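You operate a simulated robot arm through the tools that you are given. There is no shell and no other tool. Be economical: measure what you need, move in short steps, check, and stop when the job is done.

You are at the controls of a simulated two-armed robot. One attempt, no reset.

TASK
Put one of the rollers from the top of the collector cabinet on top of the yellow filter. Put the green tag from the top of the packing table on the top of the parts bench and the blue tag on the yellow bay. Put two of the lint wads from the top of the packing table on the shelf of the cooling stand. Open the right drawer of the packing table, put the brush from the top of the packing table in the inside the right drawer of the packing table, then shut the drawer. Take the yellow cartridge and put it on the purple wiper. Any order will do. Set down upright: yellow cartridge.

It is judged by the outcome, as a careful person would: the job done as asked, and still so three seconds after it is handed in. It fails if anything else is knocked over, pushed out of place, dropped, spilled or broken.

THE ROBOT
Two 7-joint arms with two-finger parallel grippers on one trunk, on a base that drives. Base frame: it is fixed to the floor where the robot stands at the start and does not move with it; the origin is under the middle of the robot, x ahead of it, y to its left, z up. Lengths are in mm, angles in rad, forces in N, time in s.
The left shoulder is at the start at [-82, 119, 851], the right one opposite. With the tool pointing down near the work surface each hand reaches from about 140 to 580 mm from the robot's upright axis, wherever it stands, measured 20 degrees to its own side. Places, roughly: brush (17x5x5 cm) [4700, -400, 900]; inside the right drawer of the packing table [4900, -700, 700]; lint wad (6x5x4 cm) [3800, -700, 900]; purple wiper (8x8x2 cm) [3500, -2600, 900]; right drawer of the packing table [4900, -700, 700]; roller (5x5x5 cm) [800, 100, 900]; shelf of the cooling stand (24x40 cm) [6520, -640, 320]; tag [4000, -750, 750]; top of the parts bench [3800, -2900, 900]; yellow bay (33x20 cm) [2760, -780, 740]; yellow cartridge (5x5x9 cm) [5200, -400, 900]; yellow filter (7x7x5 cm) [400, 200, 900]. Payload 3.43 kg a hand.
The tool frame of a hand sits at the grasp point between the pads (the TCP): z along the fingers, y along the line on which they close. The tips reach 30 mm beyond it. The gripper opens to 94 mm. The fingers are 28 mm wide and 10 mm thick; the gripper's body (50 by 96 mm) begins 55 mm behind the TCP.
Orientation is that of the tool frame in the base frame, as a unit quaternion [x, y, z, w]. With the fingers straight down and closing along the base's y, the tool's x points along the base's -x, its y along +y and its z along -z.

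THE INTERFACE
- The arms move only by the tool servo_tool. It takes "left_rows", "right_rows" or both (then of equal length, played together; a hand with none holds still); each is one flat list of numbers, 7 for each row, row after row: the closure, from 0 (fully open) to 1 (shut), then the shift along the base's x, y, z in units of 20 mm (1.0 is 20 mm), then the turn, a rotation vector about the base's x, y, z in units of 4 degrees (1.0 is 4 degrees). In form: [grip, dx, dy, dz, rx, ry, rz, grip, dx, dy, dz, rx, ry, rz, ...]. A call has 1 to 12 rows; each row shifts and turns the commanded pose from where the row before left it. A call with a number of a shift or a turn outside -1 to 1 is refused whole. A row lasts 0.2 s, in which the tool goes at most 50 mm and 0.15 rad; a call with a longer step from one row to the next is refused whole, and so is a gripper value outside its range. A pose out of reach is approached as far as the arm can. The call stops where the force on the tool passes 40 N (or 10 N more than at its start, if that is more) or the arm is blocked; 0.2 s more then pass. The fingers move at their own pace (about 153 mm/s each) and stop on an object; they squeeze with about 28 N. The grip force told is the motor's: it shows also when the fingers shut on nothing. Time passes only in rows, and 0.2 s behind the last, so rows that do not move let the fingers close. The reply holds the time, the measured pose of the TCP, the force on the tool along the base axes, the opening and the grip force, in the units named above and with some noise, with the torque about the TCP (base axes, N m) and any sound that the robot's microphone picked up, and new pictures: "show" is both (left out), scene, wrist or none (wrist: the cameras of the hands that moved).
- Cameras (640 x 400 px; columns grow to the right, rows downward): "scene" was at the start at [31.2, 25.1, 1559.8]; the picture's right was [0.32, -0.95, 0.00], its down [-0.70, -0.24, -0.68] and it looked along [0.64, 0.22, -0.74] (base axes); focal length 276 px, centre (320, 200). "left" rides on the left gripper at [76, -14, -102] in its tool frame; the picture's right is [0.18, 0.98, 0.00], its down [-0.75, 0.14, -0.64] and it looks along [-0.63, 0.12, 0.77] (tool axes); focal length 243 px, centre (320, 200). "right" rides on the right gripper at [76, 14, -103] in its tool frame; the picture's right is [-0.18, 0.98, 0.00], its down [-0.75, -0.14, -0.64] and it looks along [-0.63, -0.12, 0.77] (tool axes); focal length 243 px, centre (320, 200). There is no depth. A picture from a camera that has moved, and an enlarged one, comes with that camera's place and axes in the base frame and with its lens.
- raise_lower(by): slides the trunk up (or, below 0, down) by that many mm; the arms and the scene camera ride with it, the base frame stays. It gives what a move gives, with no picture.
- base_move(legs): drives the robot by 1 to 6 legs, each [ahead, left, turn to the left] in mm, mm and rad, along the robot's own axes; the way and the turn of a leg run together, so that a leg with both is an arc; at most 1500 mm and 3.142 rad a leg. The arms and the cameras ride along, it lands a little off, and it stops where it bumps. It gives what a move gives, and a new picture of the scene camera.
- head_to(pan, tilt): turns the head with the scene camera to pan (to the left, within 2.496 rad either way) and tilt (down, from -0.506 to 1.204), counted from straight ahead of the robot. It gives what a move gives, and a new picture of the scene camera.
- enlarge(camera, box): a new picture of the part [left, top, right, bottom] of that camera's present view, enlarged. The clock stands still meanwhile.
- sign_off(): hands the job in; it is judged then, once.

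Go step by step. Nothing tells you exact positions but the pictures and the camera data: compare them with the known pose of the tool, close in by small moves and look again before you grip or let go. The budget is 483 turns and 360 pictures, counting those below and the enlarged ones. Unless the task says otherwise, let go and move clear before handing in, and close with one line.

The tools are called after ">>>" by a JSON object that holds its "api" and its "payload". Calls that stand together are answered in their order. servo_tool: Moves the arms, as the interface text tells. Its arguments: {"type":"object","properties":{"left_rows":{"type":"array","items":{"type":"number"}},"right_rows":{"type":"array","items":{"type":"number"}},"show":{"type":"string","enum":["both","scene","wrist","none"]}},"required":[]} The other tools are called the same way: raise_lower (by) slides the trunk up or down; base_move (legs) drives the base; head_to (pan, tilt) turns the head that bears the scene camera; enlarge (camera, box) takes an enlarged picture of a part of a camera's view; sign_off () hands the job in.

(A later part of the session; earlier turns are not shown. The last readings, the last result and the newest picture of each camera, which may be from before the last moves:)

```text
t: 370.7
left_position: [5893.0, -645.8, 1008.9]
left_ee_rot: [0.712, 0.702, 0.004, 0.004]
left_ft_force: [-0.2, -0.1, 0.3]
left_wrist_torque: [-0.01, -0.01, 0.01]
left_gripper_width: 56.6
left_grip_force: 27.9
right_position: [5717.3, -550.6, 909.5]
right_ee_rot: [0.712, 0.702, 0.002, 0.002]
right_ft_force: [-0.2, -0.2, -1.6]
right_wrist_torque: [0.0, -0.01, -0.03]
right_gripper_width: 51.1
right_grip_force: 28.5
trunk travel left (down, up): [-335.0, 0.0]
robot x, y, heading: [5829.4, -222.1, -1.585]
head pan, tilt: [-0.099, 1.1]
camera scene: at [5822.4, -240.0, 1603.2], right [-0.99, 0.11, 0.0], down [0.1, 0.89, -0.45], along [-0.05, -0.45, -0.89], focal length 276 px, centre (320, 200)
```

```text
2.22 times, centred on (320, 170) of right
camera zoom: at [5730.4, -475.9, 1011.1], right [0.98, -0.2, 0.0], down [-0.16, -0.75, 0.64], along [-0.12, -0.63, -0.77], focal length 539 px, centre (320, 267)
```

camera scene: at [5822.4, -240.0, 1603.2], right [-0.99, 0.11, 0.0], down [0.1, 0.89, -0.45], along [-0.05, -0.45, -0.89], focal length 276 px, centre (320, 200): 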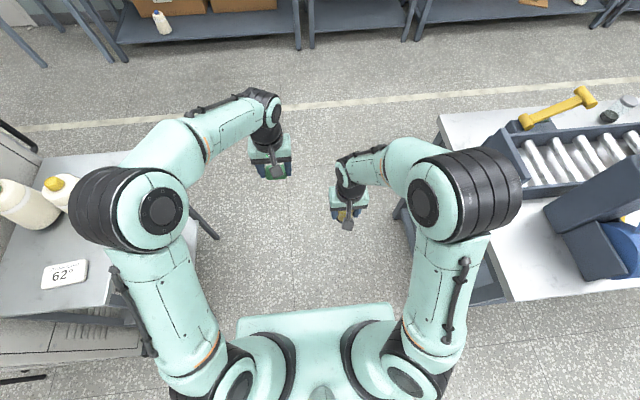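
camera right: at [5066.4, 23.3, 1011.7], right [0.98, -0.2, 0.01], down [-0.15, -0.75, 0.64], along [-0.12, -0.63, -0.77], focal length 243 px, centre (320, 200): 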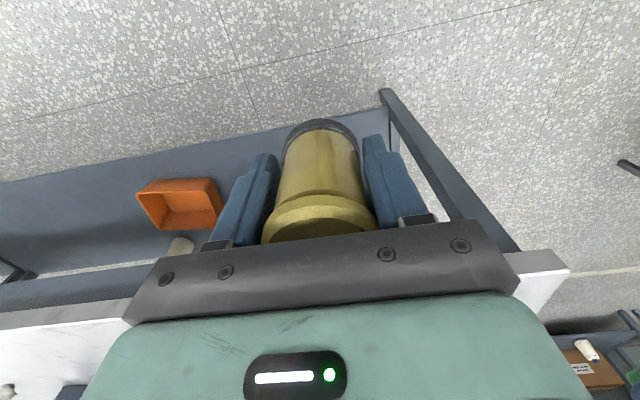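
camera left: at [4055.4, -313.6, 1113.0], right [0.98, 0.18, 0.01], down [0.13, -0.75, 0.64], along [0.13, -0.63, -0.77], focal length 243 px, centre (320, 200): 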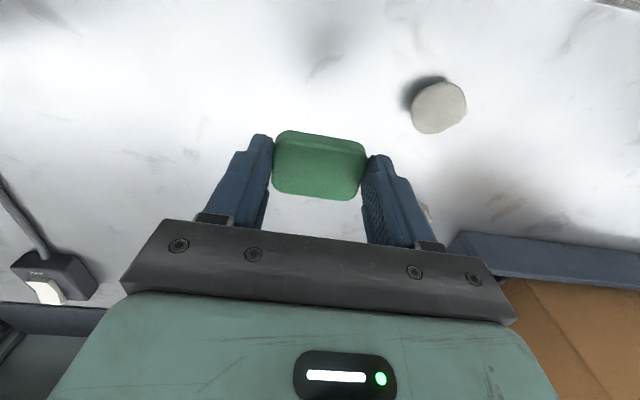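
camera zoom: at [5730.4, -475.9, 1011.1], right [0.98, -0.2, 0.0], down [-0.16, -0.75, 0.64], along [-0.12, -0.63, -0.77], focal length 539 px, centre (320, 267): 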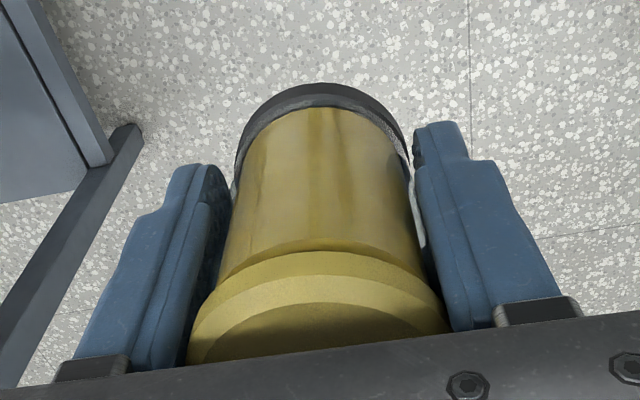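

>>> {"api": "base_move", "payload": {"legs": [[1150, 0, 0], [0, 0, -1.24]]}}

>>> {"api": "base_move", "payload": {"legs": [[1200, 0, 0]]}}

```text
t: 379.8
left_position: [5428.3, -1580.3, 1008.1]
left_ee_rot: [0.989, 0.148, 0.001, 0.006]
left_ft_force: [-0.4, -0.5, -0.6]
left_wrist_torque: [0.01, 0.01, -0.02]
left_gripper_width: 56.8
left_grip_force: 27.7
right_position: [5467.4, -1382.2, 909.2]
right_ee_rot: [0.989, 0.148, 0.001, 0.002]
right_ft_force: [-0.4, 1.1, -1.5]
right_wrist_torque: [0.02, -0.01, -0.01]
right_gripper_width: 51.0
right_grip_force: 28.1
trunk travel left (down, up): [-335.0, 0.0]
robot x, y, heading: [5811.9, -1389.3, -2.841]
head pan, tilt: [-0.099, 1.1]
camera scene: at [5795.2, -1388.5, 1603.3], right [-0.2, 0.98, 0.0], down [0.87, 0.18, -0.45], along [-0.44, -0.09, -0.89], focal length 276 px, centre (320, 200)
```

scene: 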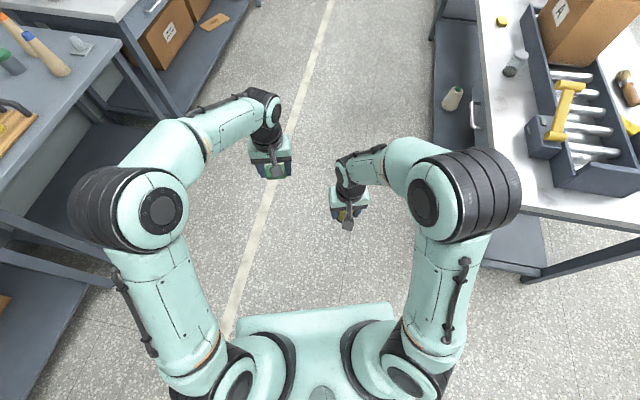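

```text
t: 385.9
left_position: [4255.4, -1913.4, 1009.3]
left_ee_rot: [0.991, 0.135, 0.002, 0.006]
left_ft_force: [-0.9, 0.3, -0.3]
left_wrist_torque: [-0.04, 0.01, -0.01]
left_gripper_width: 56.7
left_grip_force: 28.0
right_position: [4299.7, -1716.1, 910.1]
right_ee_rot: [0.991, 0.135, 0.001, 0.002]
right_ft_force: [0.2, -0.5, -1.8]
right_wrist_torque: [0.01, -0.03, 0.0]
right_gripper_width: 50.9
right_grip_force: 27.8
trunk travel left (down, up): [-335.0, 0.0]
robot x, y, heading: [4647.6, -1735.2, -2.872]
head pan, tilt: [-0.099, 1.1]
camera scene: at [4626.4, -1731.3, 1603.3], right [-0.17, 0.99, 0.0], down [0.88, 0.15, -0.45], along [-0.45, -0.08, -0.89], focal length 276 px, centre (320, 200)
```

scene: 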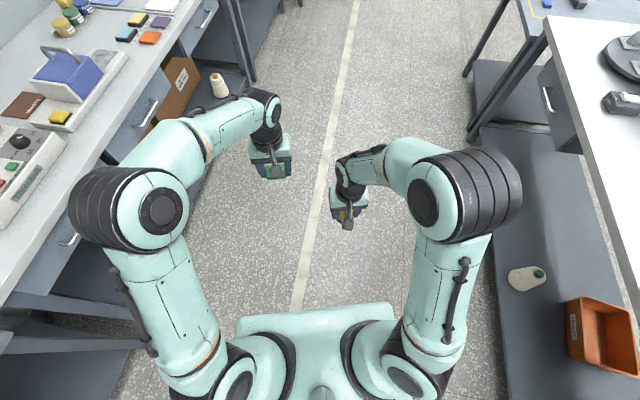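

>>> {"api": "base_move", "payload": {"legs": [[950, 0, 0], [0, 0, 1.3]]}}

>>> {"api": "head_to", "payload": {"pan": 0.0, "tilt": 0.65}}

```text
t: 394.2
left_position: [3821.1, -2407.3, 1008.3]
left_ee_rot: [0.692, 0.722, 0.004, 0.003]
left_ft_force: [0.1, -0.7, -1.1]
left_wrist_torque: [-0.02, 0.01, 0.02]
left_gripper_width: 56.6
left_grip_force: 28.0
right_position: [3640.9, -2322.3, 910.0]
right_ee_rot: [0.692, 0.722, 0.003, 0.002]
right_ft_force: [0.0, -0.8, -1.5]
right_wrist_torque: [-0.01, 0.03, -0.03]
right_gripper_width: 50.5
right_grip_force: 28.0
trunk travel left (down, up): [-335.0, 0.0]
robot x, y, heading: [3735.3, -1983.7, -1.528]
head pan, tilt: [-0.099, 1.1]
camera scene: at [3728.6, -2006.2, 1603.3], right [-1.0, 0.06, 0.0], down [0.05, 0.89, -0.45], along [-0.03, -0.45, -0.89], focal length 276 px, centre (320, 200)
```

scene: 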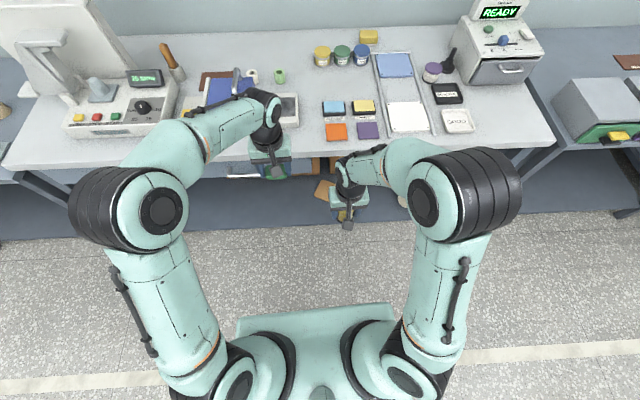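

```text
t: 395.1
left_position: [3822.9, -2407.5, 1008.6]
left_ee_rot: [0.692, 0.722, 0.004, 0.003]
left_ft_force: [-0.1, 0.4, 0.5]
left_wrist_torque: [0.0, 0.01, 0.0]
left_gripper_width: 56.5
left_grip_force: 27.8
right_position: [3640.8, -2321.5, 909.2]
right_ee_rot: [0.692, 0.722, 0.003, 0.002]
right_ft_force: [0.5, -0.1, -2.5]
right_wrist_torque: [0.02, 0.04, 0.01]
right_gripper_width: 50.7
right_grip_force: 28.2
trunk travel left (down, up): [-335.0, 0.0]
robot x, y, heading: [3730.8, -1986.7, -1.523]
head pan, tilt: [0.0, 0.649]
camera scene: at [3735.8, -2029.8, 1637.6], right [-1.0, -0.04, 0.0], down [-0.03, 0.6, -0.8], along [0.03, -0.8, -0.61], focal length 276 px, centre (320, 200)
```

scene: 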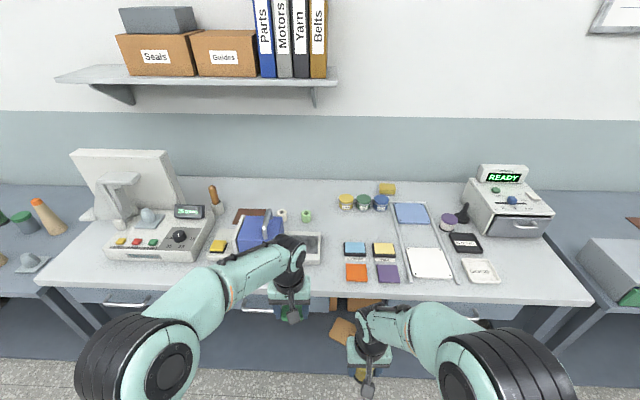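

>>> {"api": "servo_tool", "payload": {"right_rows": [1, 0, 0, 1, 0, 0, 0, 1, 0, 0, 1, 0, 0, 0, 1, 0, 0, 1, 0, 0, 0, 1, 0, 0, 1, 0, 0, 0, 1, 0, 0, 1, 0, 0, 0, 1, 0, 0, 1, 0, 0, 0, 1, 0, 0, 1, 0, 0, 0], "show": "none"}}

>>> {"api": "base_move", "payload": {"legs": [[240, -70, -0.045]]}}

>>> {"api": "enlarge", "payload": {"camera": "scene", "box": [180, 180, 500, 380]}}

```text
t: 396.7
left_position: [3822.8, -2407.7, 1009.7]
left_ee_rot: [0.692, 0.722, 0.004, 0.004]
left_ft_force: [-0.6, 0.1, -0.2]
left_wrist_torque: [0.02, -0.03, 0.0]
left_gripper_width: 56.6
left_grip_force: 27.7
right_position: [3641.4, -2322.2, 1049.3]
right_ee_rot: [0.692, 0.722, 0.002, 0.001]
right_ft_force: [0.3, -0.5, -1.7]
right_wrist_torque: [0.02, 0.0, -0.03]
right_gripper_width: 50.5
right_grip_force: 28.3
trunk travel left (down, up): [-335.0, 0.0]
robot x, y, heading: [3734.9, -1985.0, -1.529]
head pan, tilt: [0.0, 0.649]
```

```text
t: 398.5
left_position: [3739.8, -2653.1, 1008.4]
left_ee_rot: [0.708, 0.706, 0.003, 0.004]
left_ft_force: [0.2, -0.2, -0.5]
left_wrist_torque: [0.03, 0.03, 0.03]
left_gripper_width: 56.6
left_grip_force: 28.1
right_position: [3562.6, -2559.3, 1047.6]
right_ee_rot: [0.707, 0.707, 0.001, 0.001]
right_ft_force: [-0.4, 0.3, -1.7]
right_wrist_torque: [0.03, 0.0, 0.01]
right_gripper_width: 50.6
right_grip_force: 28.0
trunk travel left (down, up): [-335.0, 0.0]
robot x, y, heading: [3667.7, -2230.6, -1.568]
head pan, tilt: [0.0, 0.649]
camera scene: at [3669.6, -2271.7, 1637.5], right [-1.0, 0.0, 0.0], down [0.0, 0.6, -0.8], along [0.0, -0.8, -0.6], focal length 276 px, centre (320, 200)
```

scene: 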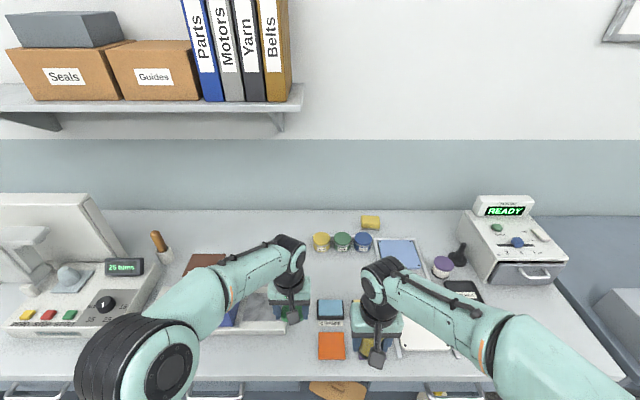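

```text
2.00 times, centred on (340, 280) of scene
camera zoom: at [3669.6, -2271.7, 1637.5], right [-1.0, 0.0, 0.0], down [0.0, 0.6, -0.8], along [0.0, -0.8, -0.6], focal length 552 px, centre (280, 40)
```

zoom: 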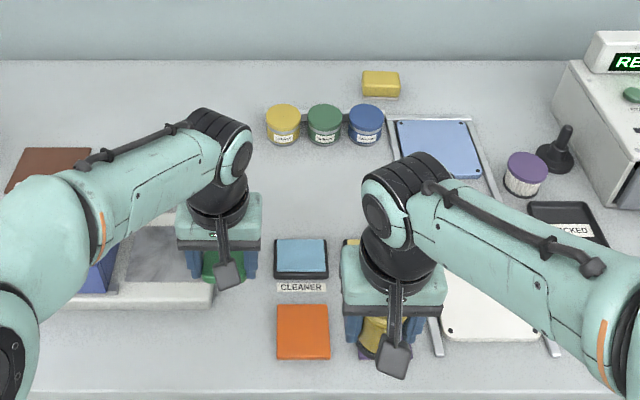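

>>> {"api": "enlarge", "payload": {"camera": "right", "box": [100, 0, 580, 260]}}

>>> {"api": "enlarge", "payload": {"camera": "left", "box": [0, 0, 640, 400]}}

```text
1.33 times, centred on (340, 130) of right
camera zoom: at [3574.8, -2484.0, 1149.8], right [0.98, -0.18, 0.0], down [-0.15, -0.76, 0.64], along [-0.11, -0.63, -0.77], focal length 324 px, centre (293, 293)
```

zoom: 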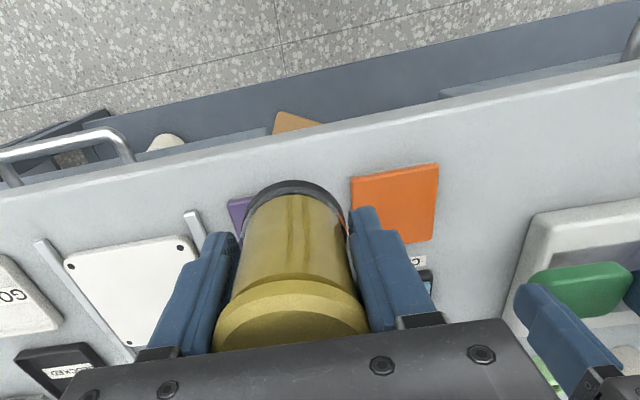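

```text
1.00 times, centred on (320, 200) of left (not enlarged: the box is as wide or as high as the picture)
camera zoom: at [3724.8, -2576.2, 1112.3], right [0.98, 0.18, 0.01], down [0.13, -0.75, 0.64], along [0.13, -0.63, -0.77], focal length 243 px, centre (320, 200)
```

zoom: 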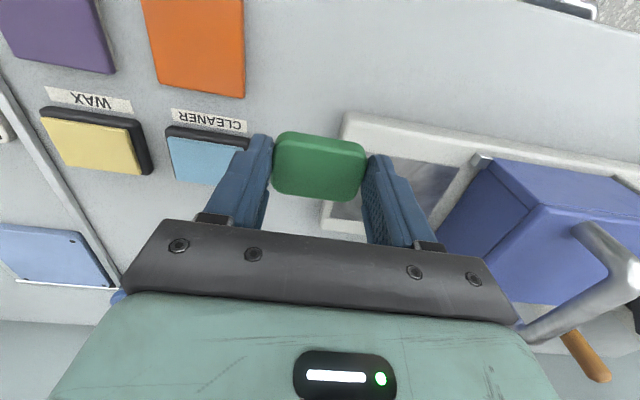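

>>> {"api": "servo_tool", "payload": {"left_rows": [1, 0, 0.8, 1, 0, 0, 0, 1, 0, 0.8, 1, 0, 0, 0, 1, 0, 0.8, 1, 0, 0, 0, 1, 0, 0.8, 1, 0, 0, 0], "show": "wrist"}}

```text
t: 399.5
left_position: [3741.7, -2588.2, 1090.3]
left_ee_rot: [0.707, 0.707, 0.005, 0.004]
left_ft_force: [0.6, 0.5, -0.8]
left_wrist_torque: [0.03, 0.04, 0.0]
left_gripper_width: 57.0
left_grip_force: 28.0
right_position: [3562.7, -2558.5, 1047.2]
right_ee_rot: [0.707, 0.707, 0.003, 0.002]
right_ft_force: [0.6, -0.7, -2.2]
right_wrist_torque: [0.02, 0.0, 0.05]
right_gripper_width: 50.6
right_grip_force: 28.2
trunk travel left (down, up): [-335.0, 0.0]
robot x, y, heading: [3668.9, -2227.2, -1.574]
head pan, tilt: [0.0, 0.649]
camera left: at [3725.8, -2511.6, 1195.2], right [0.98, 0.18, 0.01], down [0.13, -0.75, 0.64], along [0.13, -0.63, -0.77], focal length 243 px, centre (320, 200)
```

left: 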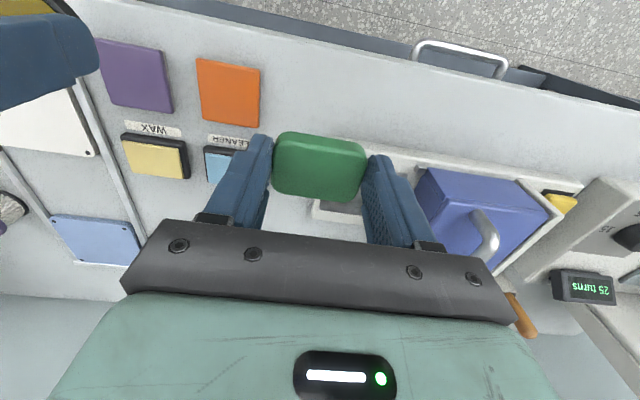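

>>> {"api": "servo_tool", "payload": {"right_rows": [1, -0.52, -0.87, 0, 0, 0, 0, 1, -0.52, -0.87, 0, 0, 0, 0, 1, -0.52, -0.87, -0.5, 0, 0, 0, 1, -0.52, -0.87, -1, 0, 0, 0, 1, 0, 0, -1, 0, 0, 0, 1, 0, 0, -1, 0, 0, 0, 1, 0, 0, -1, 0, 0, 0, 1, 0, 0, -1, 0, 0, 0, 1, 0, 0, 0, 0, 0, 0], "show": "none"}}

>>> {"api": "enlarge", "payload": {"camera": "right", "box": [160, 40, 480, 260]}}

>>> {"api": "enlarge", "payload": {"camera": "left", "box": [0, 0, 280, 200]}}

```text
t: 401.5
left_position: [3740.4, -2590.2, 1090.6]
left_ee_rot: [0.707, 0.707, 0.004, 0.004]
left_ft_force: [0.7, 0.0, 0.0]
left_wrist_torque: [-0.03, 0.02, 0.01]
left_gripper_width: 56.7
left_grip_force: 27.7
right_position: [3520.3, -2627.9, 938.2]
right_ee_rot: [0.708, 0.706, 0.002, 0.001]
right_ft_force: [0.2, -0.5, -1.4]
right_wrist_torque: [0.01, 0.01, 0.0]
right_gripper_width: 50.6
right_grip_force: 28.1
trunk travel left (down, up): [-335.0, 0.0]
robot x, y, heading: [3670.7, -2230.3, -1.57]
head pan, tilt: [0.0, 0.649]
```

```text
1.82 times, centred on (320, 150) of right
camera zoom: at [3533.3, -2554.1, 1039.3], right [0.98, -0.19, 0.01], down [-0.15, -0.75, 0.64], along [-0.11, -0.63, -0.77], focal length 441 px, centre (320, 291)
```

zoom: 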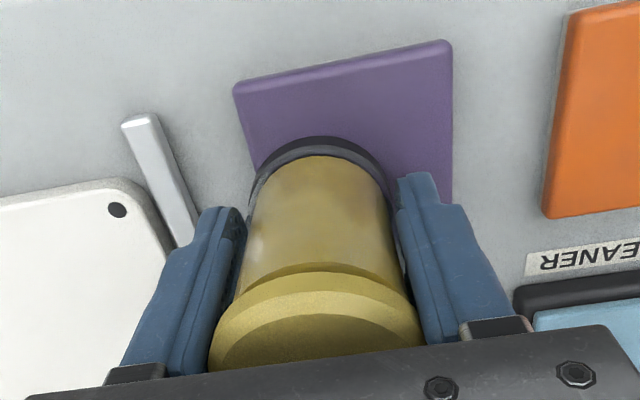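

```text
2.00 times, centred on (140, 100) of left
camera zoom: at [3725.6, -2512.5, 1195.0], right [0.98, 0.18, 0.01], down [0.13, -0.75, 0.64], along [0.13, -0.63, -0.77], focal length 485 px, centre (680, 400)
```

zoom: 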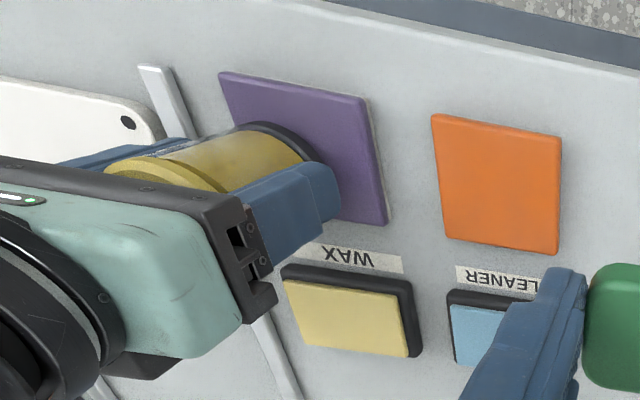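

>>> {"api": "servo_tool", "payload": {"right_rows": [1, 0.55, -0.15, 0, 0, 0, 0, 1, 0, 0, -0.6, 0, 0, 0, 1, 0, 0, -0.3, 0, 0, 0, 1, 0, 0, 0, 0, 0, 0], "show": "none"}}

>>> {"api": "enlarge", "payload": {"camera": "right", "box": [160, 40, 480, 260]}}

>>> {"api": "enlarge", "payload": {"camera": "left", "box": [0, 0, 280, 200]}}

```text
t: 402.4
left_position: [3741.7, -2586.9, 1091.1]
left_ee_rot: [0.708, 0.706, 0.003, 0.004]
left_ft_force: [-0.2, 0.0, 0.3]
left_wrist_torque: [0.0, 0.0, 0.01]
left_gripper_width: 56.6
left_grip_force: 27.9
right_position: [3533.8, -2633.2, 924.2]
right_ee_rot: [0.707, 0.707, -0.001, 0.005]
right_ft_force: [0.1, 3.2, 17.8]
right_wrist_torque: [0.29, 0.33, -0.09]
right_gripper_width: 49.8
right_grip_force: 28.3
trunk travel left (down, up): [-335.0, 0.0]
robot x, y, heading: [3670.5, -2231.2, -1.568]
head pan, tilt: [0.0, 0.649]
stopped in row 4 (right hand): the force on the tool passed its limit at 40 N (the readings are from after the stop); the commanded pose is now the measured one
```

```text
1.82 times, centred on (320, 150) of right
camera zoom: at [3544.9, -2557.0, 1024.5], right [0.98, -0.18, 0.01], down [-0.15, -0.75, 0.65], along [-0.11, -0.64, -0.76], focal length 441 px, centre (320, 291)
```

zoom: 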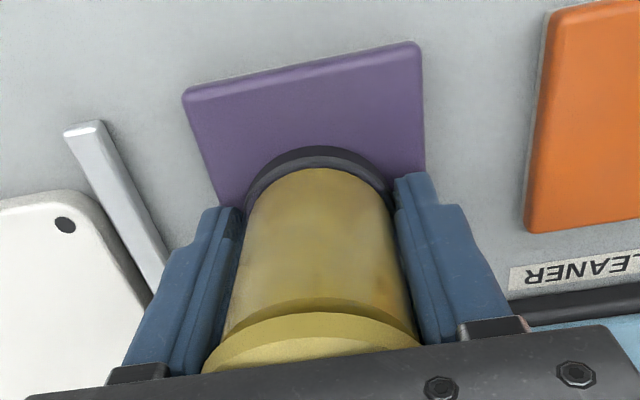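

```text
2.00 times, centred on (140, 100) of left
camera zoom: at [3725.9, -2510.9, 1194.9], right [0.98, 0.18, 0.01], down [0.13, -0.75, 0.64], along [0.13, -0.63, -0.77], focal length 485 px, centre (680, 400)
```

zoom: 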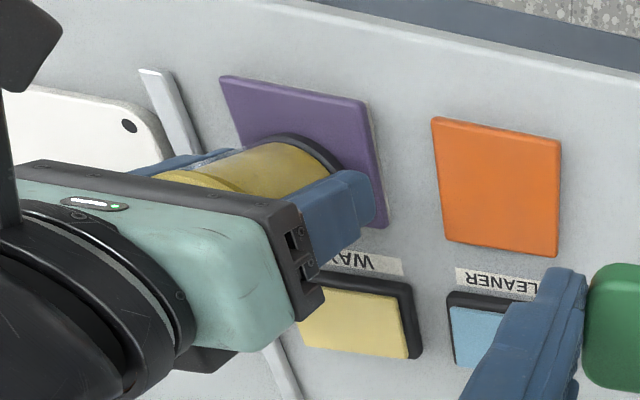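

>>> {"api": "servo_tool", "payload": {"right_rows": [1, 0, 0, 0.08, 0, 0, 0, 1, 0, 0, 0, 0, 0, 0], "show": "none"}}

```text
t: 403.1
left_position: [3739.9, -2588.4, 1091.8]
left_ee_rot: [0.708, 0.707, 0.004, 0.004]
left_ft_force: [-0.1, 0.8, -0.4]
left_wrist_torque: [-0.04, -0.02, -0.04]
left_gripper_width: 56.7
left_grip_force: 28.4
right_position: [3532.7, -2632.3, 923.7]
right_ee_rot: [0.708, 0.707, 0.0, 0.004]
right_ft_force: [1.6, 1.7, 10.3]
right_wrist_torque: [0.16, 0.21, -0.06]
right_gripper_width: 49.6
right_grip_force: 28.0
trunk travel left (down, up): [-335.0, 0.0]
robot x, y, heading: [3670.3, -2229.1, -1.573]
head pan, tilt: [0.0, 0.649]
```

>>> {"api": "servo_tool", "payload": {"right_rows": [0.45, 0, 0, 0, 0, 0, 0, 0.4, 0, 0, 0, 0, 0, 0, 0.3, 0, 0, 0, 0, 0, 0, 0.15, 0, 0, 0, 0, 0, 0, 0.05, 0, 0, 0, 0, 0, 0, 0.05, 0, 0, 0, 0, 0, 0], "show": "wrist"}}

```text
t: 404.4
left_position: [3740.6, -2588.8, 1091.1]
left_ee_rot: [0.707, 0.707, 0.004, 0.004]
left_ft_force: [0.2, -0.1, -0.8]
left_wrist_torque: [-0.01, 0.01, 0.0]
left_gripper_width: 56.6
left_grip_force: 27.9
right_position: [3532.9, -2633.7, 923.2]
right_ee_rot: [0.707, 0.707, -0.001, 0.005]
right_ft_force: [2.6, -1.4, 8.2]
right_wrist_torque: [0.04, 0.27, 0.01]
right_gripper_width: 88.0
right_grip_force: 0.1
trunk travel left (down, up): [-335.0, 0.0]
robot x, y, heading: [3673.4, -2232.7, -1.569]
head pan, tilt: [0.0, 0.649]
camera right: at [3545.1, -2557.8, 1024.8], right [0.98, -0.18, 0.01], down [-0.15, -0.75, 0.65], along [-0.11, -0.64, -0.76], focal length 243 px, centre (320, 200)
```

right: 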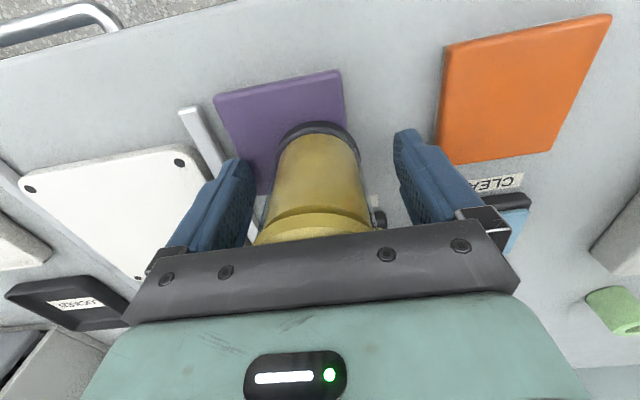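

>>> {"api": "servo_tool", "payload": {"right_rows": [0.05, 0, 0, 0.2, 0, 0, 0, 0.05, 0, 0, 0.3, 0, 0, 0, 0.05, 0, 0, 0, 0, 0, 0], "show": "wrist"}}

>>> {"api": "enlarge", "payload": {"camera": "left", "box": [0, 0, 280, 200]}}

```text
t: 405.2
left_position: [3741.5, -2589.7, 1091.4]
left_ee_rot: [0.708, 0.706, 0.005, 0.005]
left_ft_force: [0.0, 0.4, -0.1]
left_wrist_torque: [-0.02, 0.02, 0.01]
left_gripper_width: 56.8
left_grip_force: 27.9
right_position: [3530.9, -2634.5, 933.4]
right_ee_rot: [0.708, 0.707, 0.001, 0.004]
right_ft_force: [0.3, -0.6, 0.2]
right_wrist_torque: [0.02, -0.01, -0.01]
right_gripper_width: 89.1
right_grip_force: 0.0
trunk travel left (down, up): [-335.0, 0.0]
robot x, y, heading: [3670.7, -2228.1, -1.565]
head pan, tilt: [0.0, 0.649]
camera right: at [3544.3, -2558.1, 1034.4], right [0.98, -0.18, 0.01], down [-0.15, -0.75, 0.64], along [-0.11, -0.63, -0.76], focal length 243 px, centre (320, 200)
```

right: 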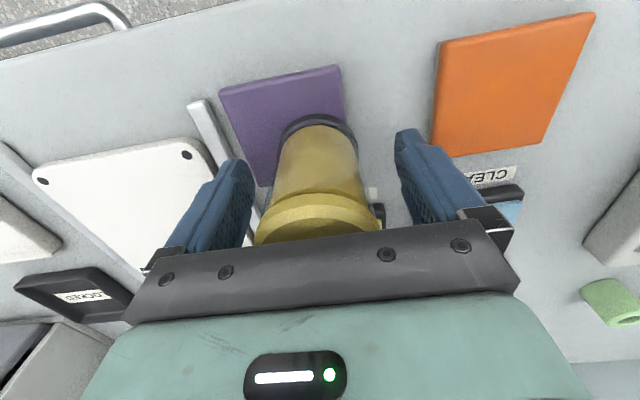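

```text
2.00 times, centred on (140, 100) of left
camera zoom: at [3725.5, -2512.7, 1195.0], right [0.98, 0.18, 0.01], down [0.13, -0.75, 0.64], along [0.13, -0.63, -0.77], focal length 485 px, centre (680, 400)
```

zoom: 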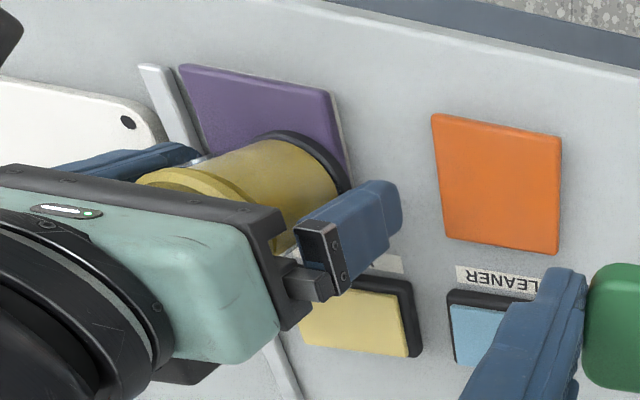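

>>> {"api": "servo_tool", "payload": {"right_rows": [0, 0, 0, 0.5, 0, 0, 0, 0, 0, 0, 1, 0, 0, 0, 0, 0, 0, 1, 0, 0, 0, 0, 0, 0, 1, 0, 0, 0, 0, 0, 0, 1, 0, 0, 0, 0, 0, 0, 1, 0, 0, 0, 0, 0, 0, 1, 0, 0, 0, 0, 0, 0, 1, 0, 0, 0], "show": "wrist"}}

>>> {"api": "enlarge", "payload": {"camera": "left", "box": [0, 0, 280, 200]}}

```text
t: 407.1
left_position: [3740.4, -2589.3, 1092.2]
left_ee_rot: [0.708, 0.706, 0.004, 0.004]
left_ft_force: [0.0, -0.7, 0.0]
left_wrist_torque: [0.01, 0.02, -0.02]
left_gripper_width: 56.6
left_grip_force: 28.0
right_position: [3532.0, -2631.4, 1085.1]
right_ee_rot: [0.707, 0.707, 0.0, 0.004]
right_ft_force: [-0.4, -0.2, 0.3]
right_wrist_torque: [0.0, 0.01, -0.01]
right_gripper_width: 94.0
right_grip_force: 0.1
trunk travel left (down, up): [-335.0, 0.0]
robot x, y, heading: [3667.7, -2230.8, -1.569]
head pan, tilt: [0.0, 0.649]
camera right: at [3544.6, -2557.3, 1185.7], right [0.98, -0.18, 0.01], down [-0.15, -0.75, 0.65], along [-0.11, -0.64, -0.76], focal length 243 px, centre (320, 200)
```

right: 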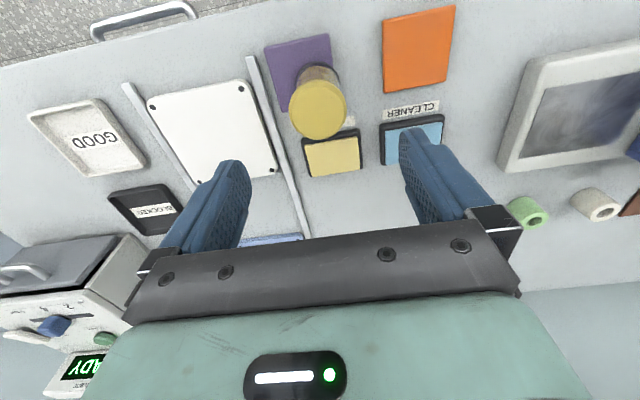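

```text
2.00 times, centred on (140, 100) of left
camera zoom: at [3725.6, -2512.5, 1195.0], right [0.98, 0.18, 0.01], down [0.13, -0.75, 0.64], along [0.13, -0.63, -0.77], focal length 485 px, centre (680, 400)
```

zoom: 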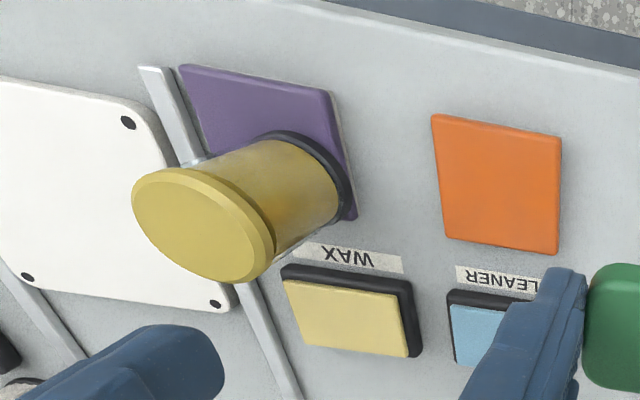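

>>> {"api": "servo_tool", "payload": {"left_rows": [1, 0.1, -0.2, -1, 0, 0, 0, 1, 0, 0, -1, 0, 0, 0, 1, 0, 0, -1, 0, 0, 0, 1, 0, 0, -1, 0, 0, 0, 1, 0, 0, -1, 0, 0, 0, 1, 0, 0, -1, 0, 0, 0, 1, 0, 0, -1, 0, 0, 0, 1, 0, 0, 0, 0, 0, 0], "show": "both"}}

```text
t: 408.9
left_position: [3741.9, -2591.6, 951.5]
left_ee_rot: [0.708, 0.706, 0.004, 0.003]
left_ft_force: [-0.4, -0.2, -0.2]
left_wrist_torque: [-0.02, 0.01, 0.02]
left_gripper_width: 56.9
left_grip_force: 28.0
right_position: [3531.7, -2632.6, 1082.6]
right_ee_rot: [0.707, 0.707, 0.0, 0.004]
right_ft_force: [0.6, 0.2, 0.6]
right_wrist_torque: [0.0, 0.02, -0.02]
right_gripper_width: 93.9
right_grip_force: 0.0
trunk travel left (down, up): [-335.0, 0.0]
robot x, y, heading: [3667.8, -2230.3, -1.573]
head pan, tilt: [0.0, 0.649]
camera scene: at [3669.7, -2271.9, 1637.7], right [-1.0, 0.0, 0.0], down [0.0, 0.6, -0.8], along [0.0, -0.8, -0.6], focal length 276 px, centre (320, 200)
camera left: at [3727.4, -2515.7, 1055.4], right [0.98, 0.18, 0.01], down [0.13, -0.75, 0.64], along [0.13, -0.63, -0.77], focal length 243 px, centre (320, 200)
```

scene: 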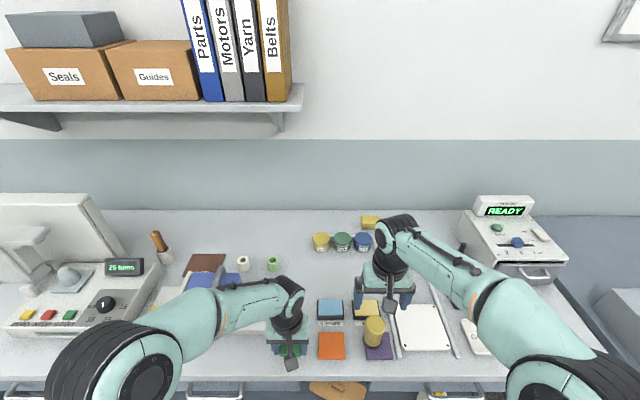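
left: 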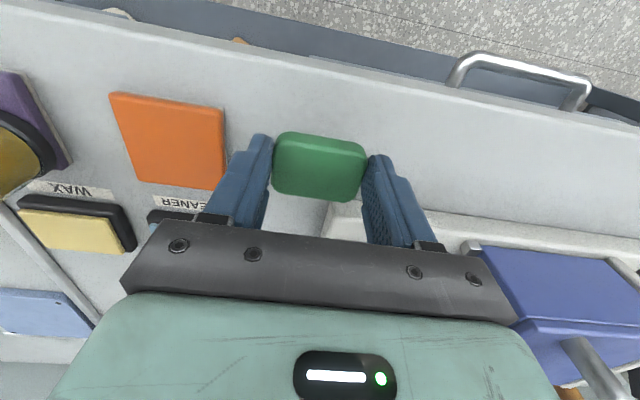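

>>> {"api": "servo_tool", "payload": {"left_rows": [1, 0.7, 0.1, -0.8, 0, 0, 0, 1, 0, 0, -0.7, 0, 0, 0, 1, 0, 0, -0.15, 0, 0, 0, 1, 0, 0, 0, 0, 0, 0], "show": "wrist"}}

```text
t: 409.9
left_position: [3756.8, -2590.9, 917.6]
left_ee_rot: [0.707, 0.707, 0.005, 0.004]
left_ft_force: [0.3, -0.4, 1.6]
left_wrist_torque: [-0.03, 0.02, 0.02]
left_gripper_width: 56.8
left_grip_force: 27.7
right_position: [3531.8, -2632.7, 1084.2]
right_ee_rot: [0.707, 0.707, 0.0, 0.005]
right_ft_force: [0.1, -0.3, 1.2]
right_wrist_torque: [0.0, -0.03, 0.0]
right_gripper_width: 94.1
right_grip_force: 0.1
trunk travel left (down, up): [-335.0, 0.0]
robot x, y, heading: [3671.0, -2231.1, -1.568]
head pan, tilt: [0.0, 0.649]
camera left: at [3741.1, -2514.8, 1021.5], right [0.98, 0.18, 0.01], down [0.13, -0.75, 0.64], along [0.13, -0.63, -0.77], focal length 243 px, centre (320, 200)
```

left: 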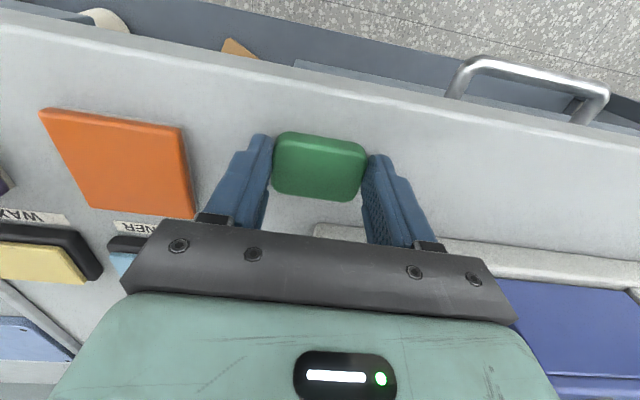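

>>> {"api": "servo_tool", "payload": {"left_rows": [1, 0, 0, -0.2, 0, 0, 0, 1, 0, 0, -0.15, 0, 0, 0, 1, 0, 0, -0.1, 0, 0, 0], "show": "wrist"}}

```text
t: 410.6
left_position: [3757.3, -2591.0, 910.0]
left_ee_rot: [0.708, 0.706, 0.002, 0.006]
left_ft_force: [2.4, -2.5, 26.7]
left_wrist_torque: [-0.26, -0.02, 0.04]
left_gripper_width: 56.9
left_grip_force: 28.0
right_position: [3531.3, -2632.3, 1084.6]
right_ee_rot: [0.707, 0.707, 0.001, 0.004]
right_ft_force: [-0.5, -0.8, -0.3]
right_wrist_torque: [-0.01, 0.0, -0.02]
right_gripper_width: 93.9
right_grip_force: 0.0
trunk travel left (down, up): [-335.0, 0.0]
robot x, y, heading: [3667.9, -2230.4, -1.568]
head pan, tilt: [0.0, 0.649]
camera left: at [3741.2, -2514.8, 1013.8], right [0.98, 0.18, 0.01], down [0.13, -0.75, 0.65], along [0.13, -0.63, -0.76], focal length 243 px, centre (320, 200)
```

left: 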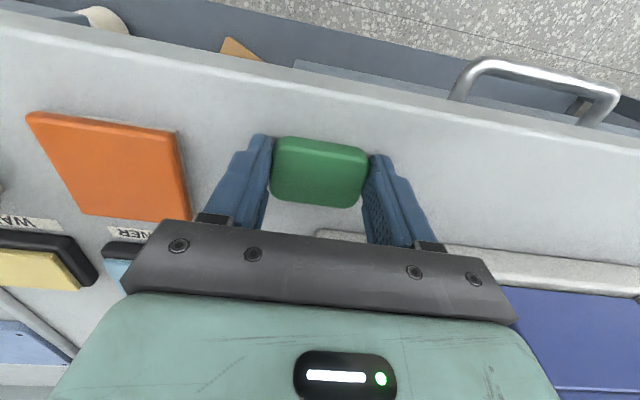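

>>> {"api": "servo_tool", "payload": {"left_rows": [1, 0, 0, 0.1, 0, 0, 0, 0.4, 0, 0, 0, 0, 0, 0, 0.1, 0, 0, 0, 0, 0, 0, 0, 0, 0, 0, 0, 0, 0, 0, 0, 0, 0.3, 0, 0, 0, 0, 0, 0, 1, 0, 0, 0, 0, 0, 0, 1, 0, 0, 0, 0, 0, 0, 1, 0, 0, 0, 0, 0, 0, 1, 0, 0, 0, 0, 0, 0, 1, 0, 0, 0], "show": "wrist"}}

```text
t: 412.9
left_position: [3755.6, -2590.3, 1018.4]
left_ee_rot: [0.708, 0.706, 0.003, 0.004]
left_ft_force: [-0.4, -0.2, 0.1]
left_wrist_torque: [-0.01, 0.0, 0.02]
left_gripper_width: 94.1
left_grip_force: 0.0
right_position: [3532.4, -2632.2, 1084.3]
right_ee_rot: [0.707, 0.707, 0.001, 0.005]
right_ft_force: [0.3, 0.2, 0.3]
right_wrist_torque: [0.03, 0.04, 0.01]
right_gripper_width: 94.2
right_grip_force: 0.1
trunk travel left (down, up): [-335.0, 0.0]
robot x, y, heading: [3672.0, -2226.0, -1.566]
head pan, tilt: [0.0, 0.649]
camera left: at [3740.5, -2513.8, 1122.5], right [0.98, 0.18, 0.01], down [0.13, -0.75, 0.64], along [0.13, -0.63, -0.77], focal length 243 px, centre (320, 200)
```

left: 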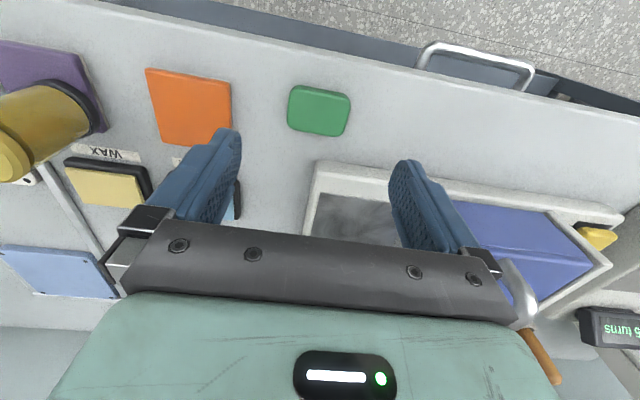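

>>> {"api": "enlarge", "payload": {"camera": "left", "box": [0, 20, 180, 220]}}

>>> {"api": "enlarge", "payload": {"camera": "scene", "box": [320, 290, 460, 380]}}

```text
2.00 times, centred on (90, 120) of left
camera zoom: at [3740.5, -2513.8, 1122.5], right [0.98, 0.18, 0.01], down [0.13, -0.75, 0.64], along [0.13, -0.63, -0.77], focal length 485 px, centre (780, 360)
```

zoom: 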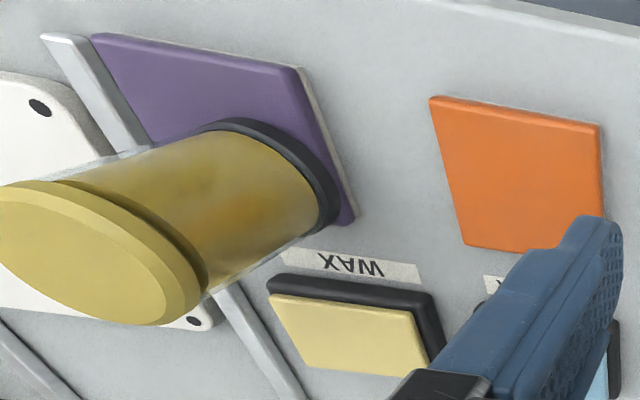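

```text
4.44 times, centred on (390, 335) of scene
camera zoom: at [3669.7, -2271.8, 1637.7], right [-1.0, 0.0, 0.0], down [0.0, 0.6, -0.8], along [0.0, -0.8, -0.6], focal length 1227 px, centre (9, -400)
```

zoom: 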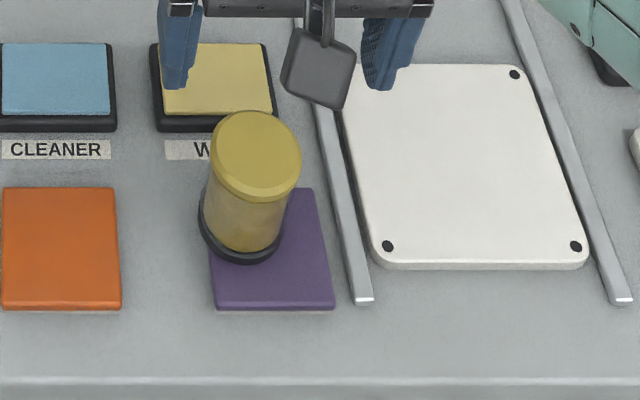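

>>> {"api": "servo_tool", "payload": {"left_rows": [0, 0, 0.5, 1, 0, 0, 0, 0, 0, 0.5, 1, 0, 0, 0, 0, 0, 0.5, 1, 0, 0, 0, 0, 0, 0.5, 1, 0, 0, 0], "right_rows": [0, 0, 0, 1, 0, 0, 0, 0, 0, 0, 1, 0, 0, 0, 0, 0, 0, 1, 0, 0, 0, 0, 0, 0, 1, 0, 0, 0], "show": "none"}}

>>> {"api": "base_move", "payload": {"legs": [[-500, 0, 0], [0, 0, 1.57], [1100, 0, 0], [1040, 0, 0], [0, 0, 1.57]]}}

>>> {"api": "head_to", "payload": {"pan": 0.4, "tilt": 0.5}}

```text
t: 413.9
left_position: [3757.8, -2548.2, 1098.8]
left_ee_rot: [0.707, 0.707, 0.003, 0.004]
left_ft_force: [-0.5, 0.1, 0.7]
left_wrist_torque: [0.0, 0.0, 0.03]
left_gripper_width: 94.0
left_grip_force: 0.0
right_position: [3531.3, -2634.0, 1163.2]
right_ee_rot: [0.707, 0.707, 0.001, 0.005]
right_ft_force: [-0.1, 0.3, 0.1]
right_wrist_torque: [-0.02, 0.03, 0.03]
right_gripper_width: 94.1
right_grip_force: 0.1
trunk travel left (down, up): [-335.0, 0.0]
robot x, y, heading: [3666.6, -2230.6, -1.571]
head pan, tilt: [0.0, 0.649]
```

```text
t: 434.6
left_position: [5736.2, -1455.5, 1098.7]
left_ee_rot: [-0.702, 0.712, 0.004, -0.004]
left_ft_force: [0.6, 0.8, -0.7]
left_wrist_torque: [-0.01, -0.01, -0.02]
left_gripper_width: 94.0
left_grip_force: 0.0
right_position: [5962.9, -1375.3, 1163.8]
right_ee_rot: [-0.701, 0.713, 0.005, 0.0]
right_ft_force: [1.0, 0.4, 0.0]
right_wrist_torque: [0.01, 0.03, 0.01]
right_gripper_width: 93.9
right_grip_force: 0.0
trunk travel left (down, up): [-335.0, 0.0]
robot x, y, heading: [5820.6, -1779.9, 1.563]
head pan, tilt: [0.0, 0.649]
camera scene: at [5819.9, -1736.6, 1637.7], right [1.0, -0.01, 0.0], down [-0.01, -0.6, -0.8], along [0.01, 0.8, -0.6], focal length 276 px, centre (320, 200)
```

scene: 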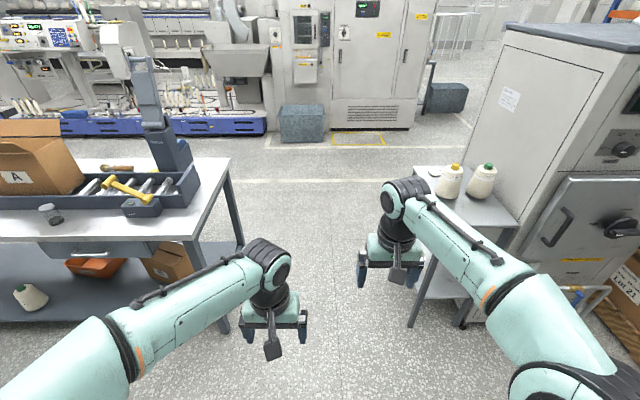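

```text
t: 435.5
left_position: [5737.2, -1456.0, 1098.6]
left_ee_rot: [-0.701, 0.713, 0.004, -0.003]
left_ft_force: [0.4, -0.4, 0.8]
left_wrist_torque: [0.01, 0.01, -0.01]
left_gripper_width: 94.1
left_grip_force: 0.0
right_position: [5963.2, -1375.2, 1164.4]
right_ee_rot: [-0.702, 0.712, 0.004, -0.001]
right_ft_force: [0.1, -0.4, 0.0]
right_wrist_torque: [-0.01, -0.02, -0.03]
right_gripper_width: 93.8
right_grip_force: 0.0
trunk travel left (down, up): [-335.0, 0.0]
robot x, y, heading: [5815.4, -1778.2, 1.557]
head pan, tilt: [0.4, 0.499]
camera scene: at [5784.6, -1739.0, 1651.0], right [0.93, 0.38, 0.0], down [0.18, -0.44, -0.88], along [-0.33, 0.81, -0.48], focal length 276 px, centre (320, 200)
```

scene: 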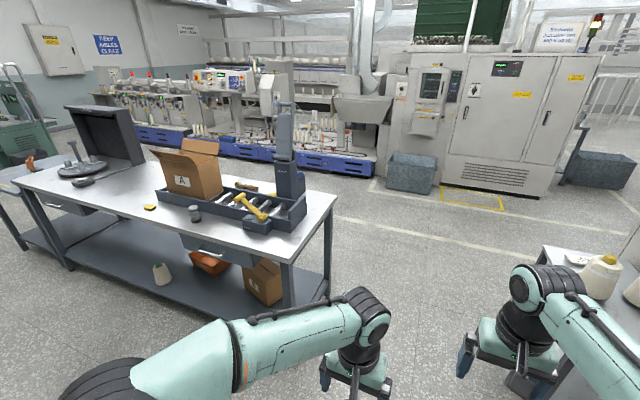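

>>> {"api": "base_move", "payload": {"legs": [[1000, 0, 0], [1080, 0, 0.015], [0, 0, 1.57], [1030, 0, 0], [0, 0, 1.57]]}}

>>> {"api": "head_to", "payload": {"pan": 0.0, "tilt": 0.8}}

```text
t: 458.3
left_position: [4871.6, -40.9, 1097.5]
left_ee_rot: [0.706, 0.708, 0.003, 0.004]
left_ft_force: [-0.7, -0.2, -0.6]
left_wrist_torque: [0.02, -0.03, -0.01]
left_gripper_width: 94.0
left_grip_force: 0.1
right_position: [4647.3, -125.2, 1163.9]
right_ee_rot: [0.706, 0.708, 0.001, 0.003]
right_ft_force: [0.4, -0.1, -0.2]
right_wrist_torque: [-0.04, 0.03, -0.05]
right_gripper_width: 93.8
right_grip_force: 0.1
trunk travel left (down, up): [-335.0, 0.0]
robot x, y, heading: [4783.4, 281.2, -1.565]
head pan, tilt: [0.4, 0.499]
camera scene: at [4818.8, 240.4, 1651.0], right [-0.92, -0.39, 0.0], down [-0.19, 0.44, -0.88], along [0.35, -0.81, -0.48], focal length 276 px, centre (320, 200)
```

scene: 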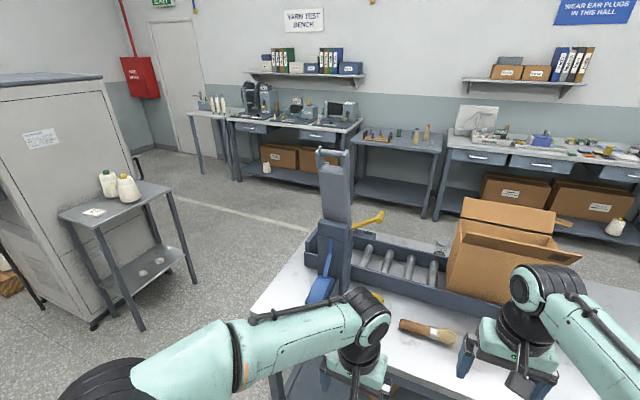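

```text
t: 459.1
left_position: [4872.1, -41.3, 1097.7]
left_ee_rot: [0.706, 0.708, 0.003, 0.003]
left_ft_force: [0.6, -1.2, 0.6]
left_wrist_torque: [0.03, 0.01, -0.04]
left_gripper_width: 93.9
left_grip_force: 0.0
right_position: [4647.1, -126.1, 1163.7]
right_ee_rot: [0.706, 0.709, 0.001, 0.004]
right_ft_force: [0.1, -0.5, 0.4]
right_wrist_torque: [-0.01, 0.0, -0.01]
right_gripper_width: 94.1
right_grip_force: 0.1
trunk travel left (down, up): [-335.0, 0.0]
robot x, y, heading: [4780.8, 279.9, -1.573]
head pan, tilt: [0.0, 0.799]
camera scene: at [4783.5, 243.4, 1625.1], right [-1.0, -0.01, 0.0], down [0.0, 0.72, -0.7], along [0.0, -0.7, -0.72], focal length 276 px, centre (320, 200)
```

scene: 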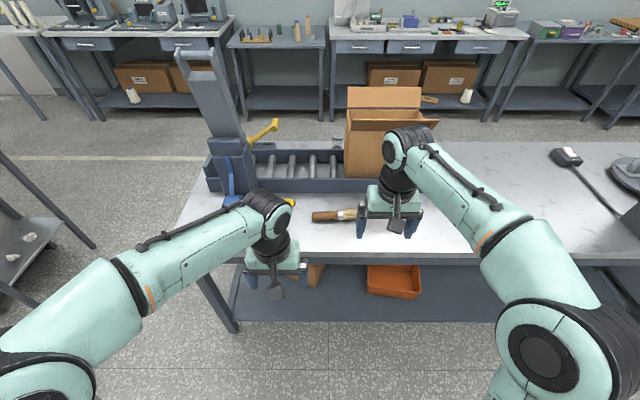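

>>> {"api": "base_move", "payload": {"legs": [[250, 0, 0]]}}

>>> {"api": "servo_tool", "payload": {"right_rows": [0, 0.5, 0, 0, 0, 0, -1, 0, 0.5, 0, 0, 0, 0, -1, 0, 0.5, 0, 0, 0, 0, -1, 0, 0, 0, 0, 0, 0, -1, 0, 0, 0, 0, 0, 0, -1, 0, 0, 0, 0, 0, 0, -1, 0, 0, 0, 0, 0, 0, -1, 0, 0, 0, 0, 0, 0, -1, 0, 0, 0, 0, 0, 0, -1, 0, 0, 0, 0, 0, 0, -1, 0, 0, 0, 0, 0, 0, -1, 0, 0, 0, 0, 0, 0, -1], "show": "wrist"}}

```text
t: 461.0
left_position: [4872.6, -293.8, 1098.4]
left_ee_rot: [0.707, 0.708, 0.003, 0.004]
left_ft_force: [0.6, 0.2, 0.1]
left_wrist_torque: [0.03, 0.02, 0.03]
left_gripper_width: 94.1
left_grip_force: 0.0
right_position: [4646.6, -379.8, 1163.0]
right_ee_rot: [0.706, 0.708, 0.001, 0.003]
right_ft_force: [-0.3, 0.6, 0.1]
right_wrist_torque: [0.0, -0.01, 0.01]
right_gripper_width: 94.1
right_grip_force: 0.2
trunk travel left (down, up): [-335.0, 0.0]
robot x, y, heading: [4784.6, 22.2, -1.568]
head pan, tilt: [0.0, 0.799]
camera scene: at [4784.3, -10.0, 1624.9], right [-1.0, 0.0, 0.0], down [0.0, 0.72, -0.7], along [0.0, -0.7, -0.72], focal length 276 px, centre (320, 200)
```

scene: 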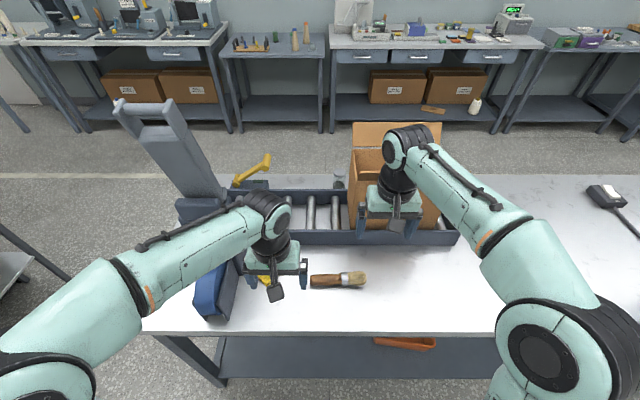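

```text
t: 463.6
left_position: [4873.3, -294.6, 1100.7]
left_ee_rot: [0.706, 0.708, 0.003, 0.004]
left_ft_force: [0.1, 0.7, 0.6]
left_wrist_torque: [-0.02, -0.01, 0.02]
left_gripper_width: 94.0
left_grip_force: 0.0
right_position: [4677.1, -380.2, 1164.4]
right_ee_rot: [0.934, 0.358, -0.001, 0.004]
right_ft_force: [0.6, -0.7, 0.5]
right_wrist_torque: [0.01, -0.02, 0.04]
right_gripper_width: 93.8
right_grip_force: 0.0
trunk travel left (down, up): [-335.0, 0.0]
robot x, y, heading: [4780.7, 25.9, -1.569]
head pan, tilt: [0.0, 0.799]
camera right: at [4742.5, -339.4, 1265.7], right [0.52, -0.85, 0.01], down [-0.65, -0.39, 0.65], along [-0.55, -0.34, -0.76], focal length 243 px, centre (320, 200)
```

right: 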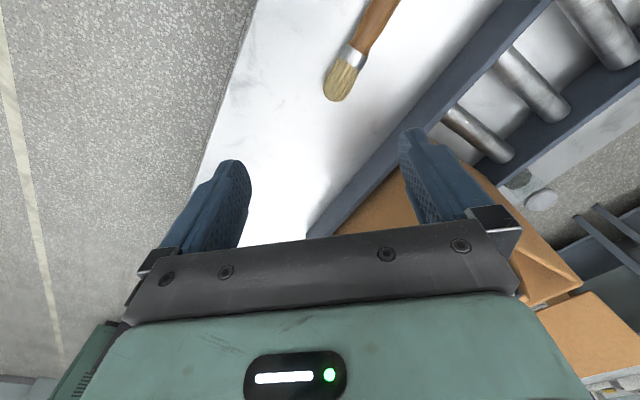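

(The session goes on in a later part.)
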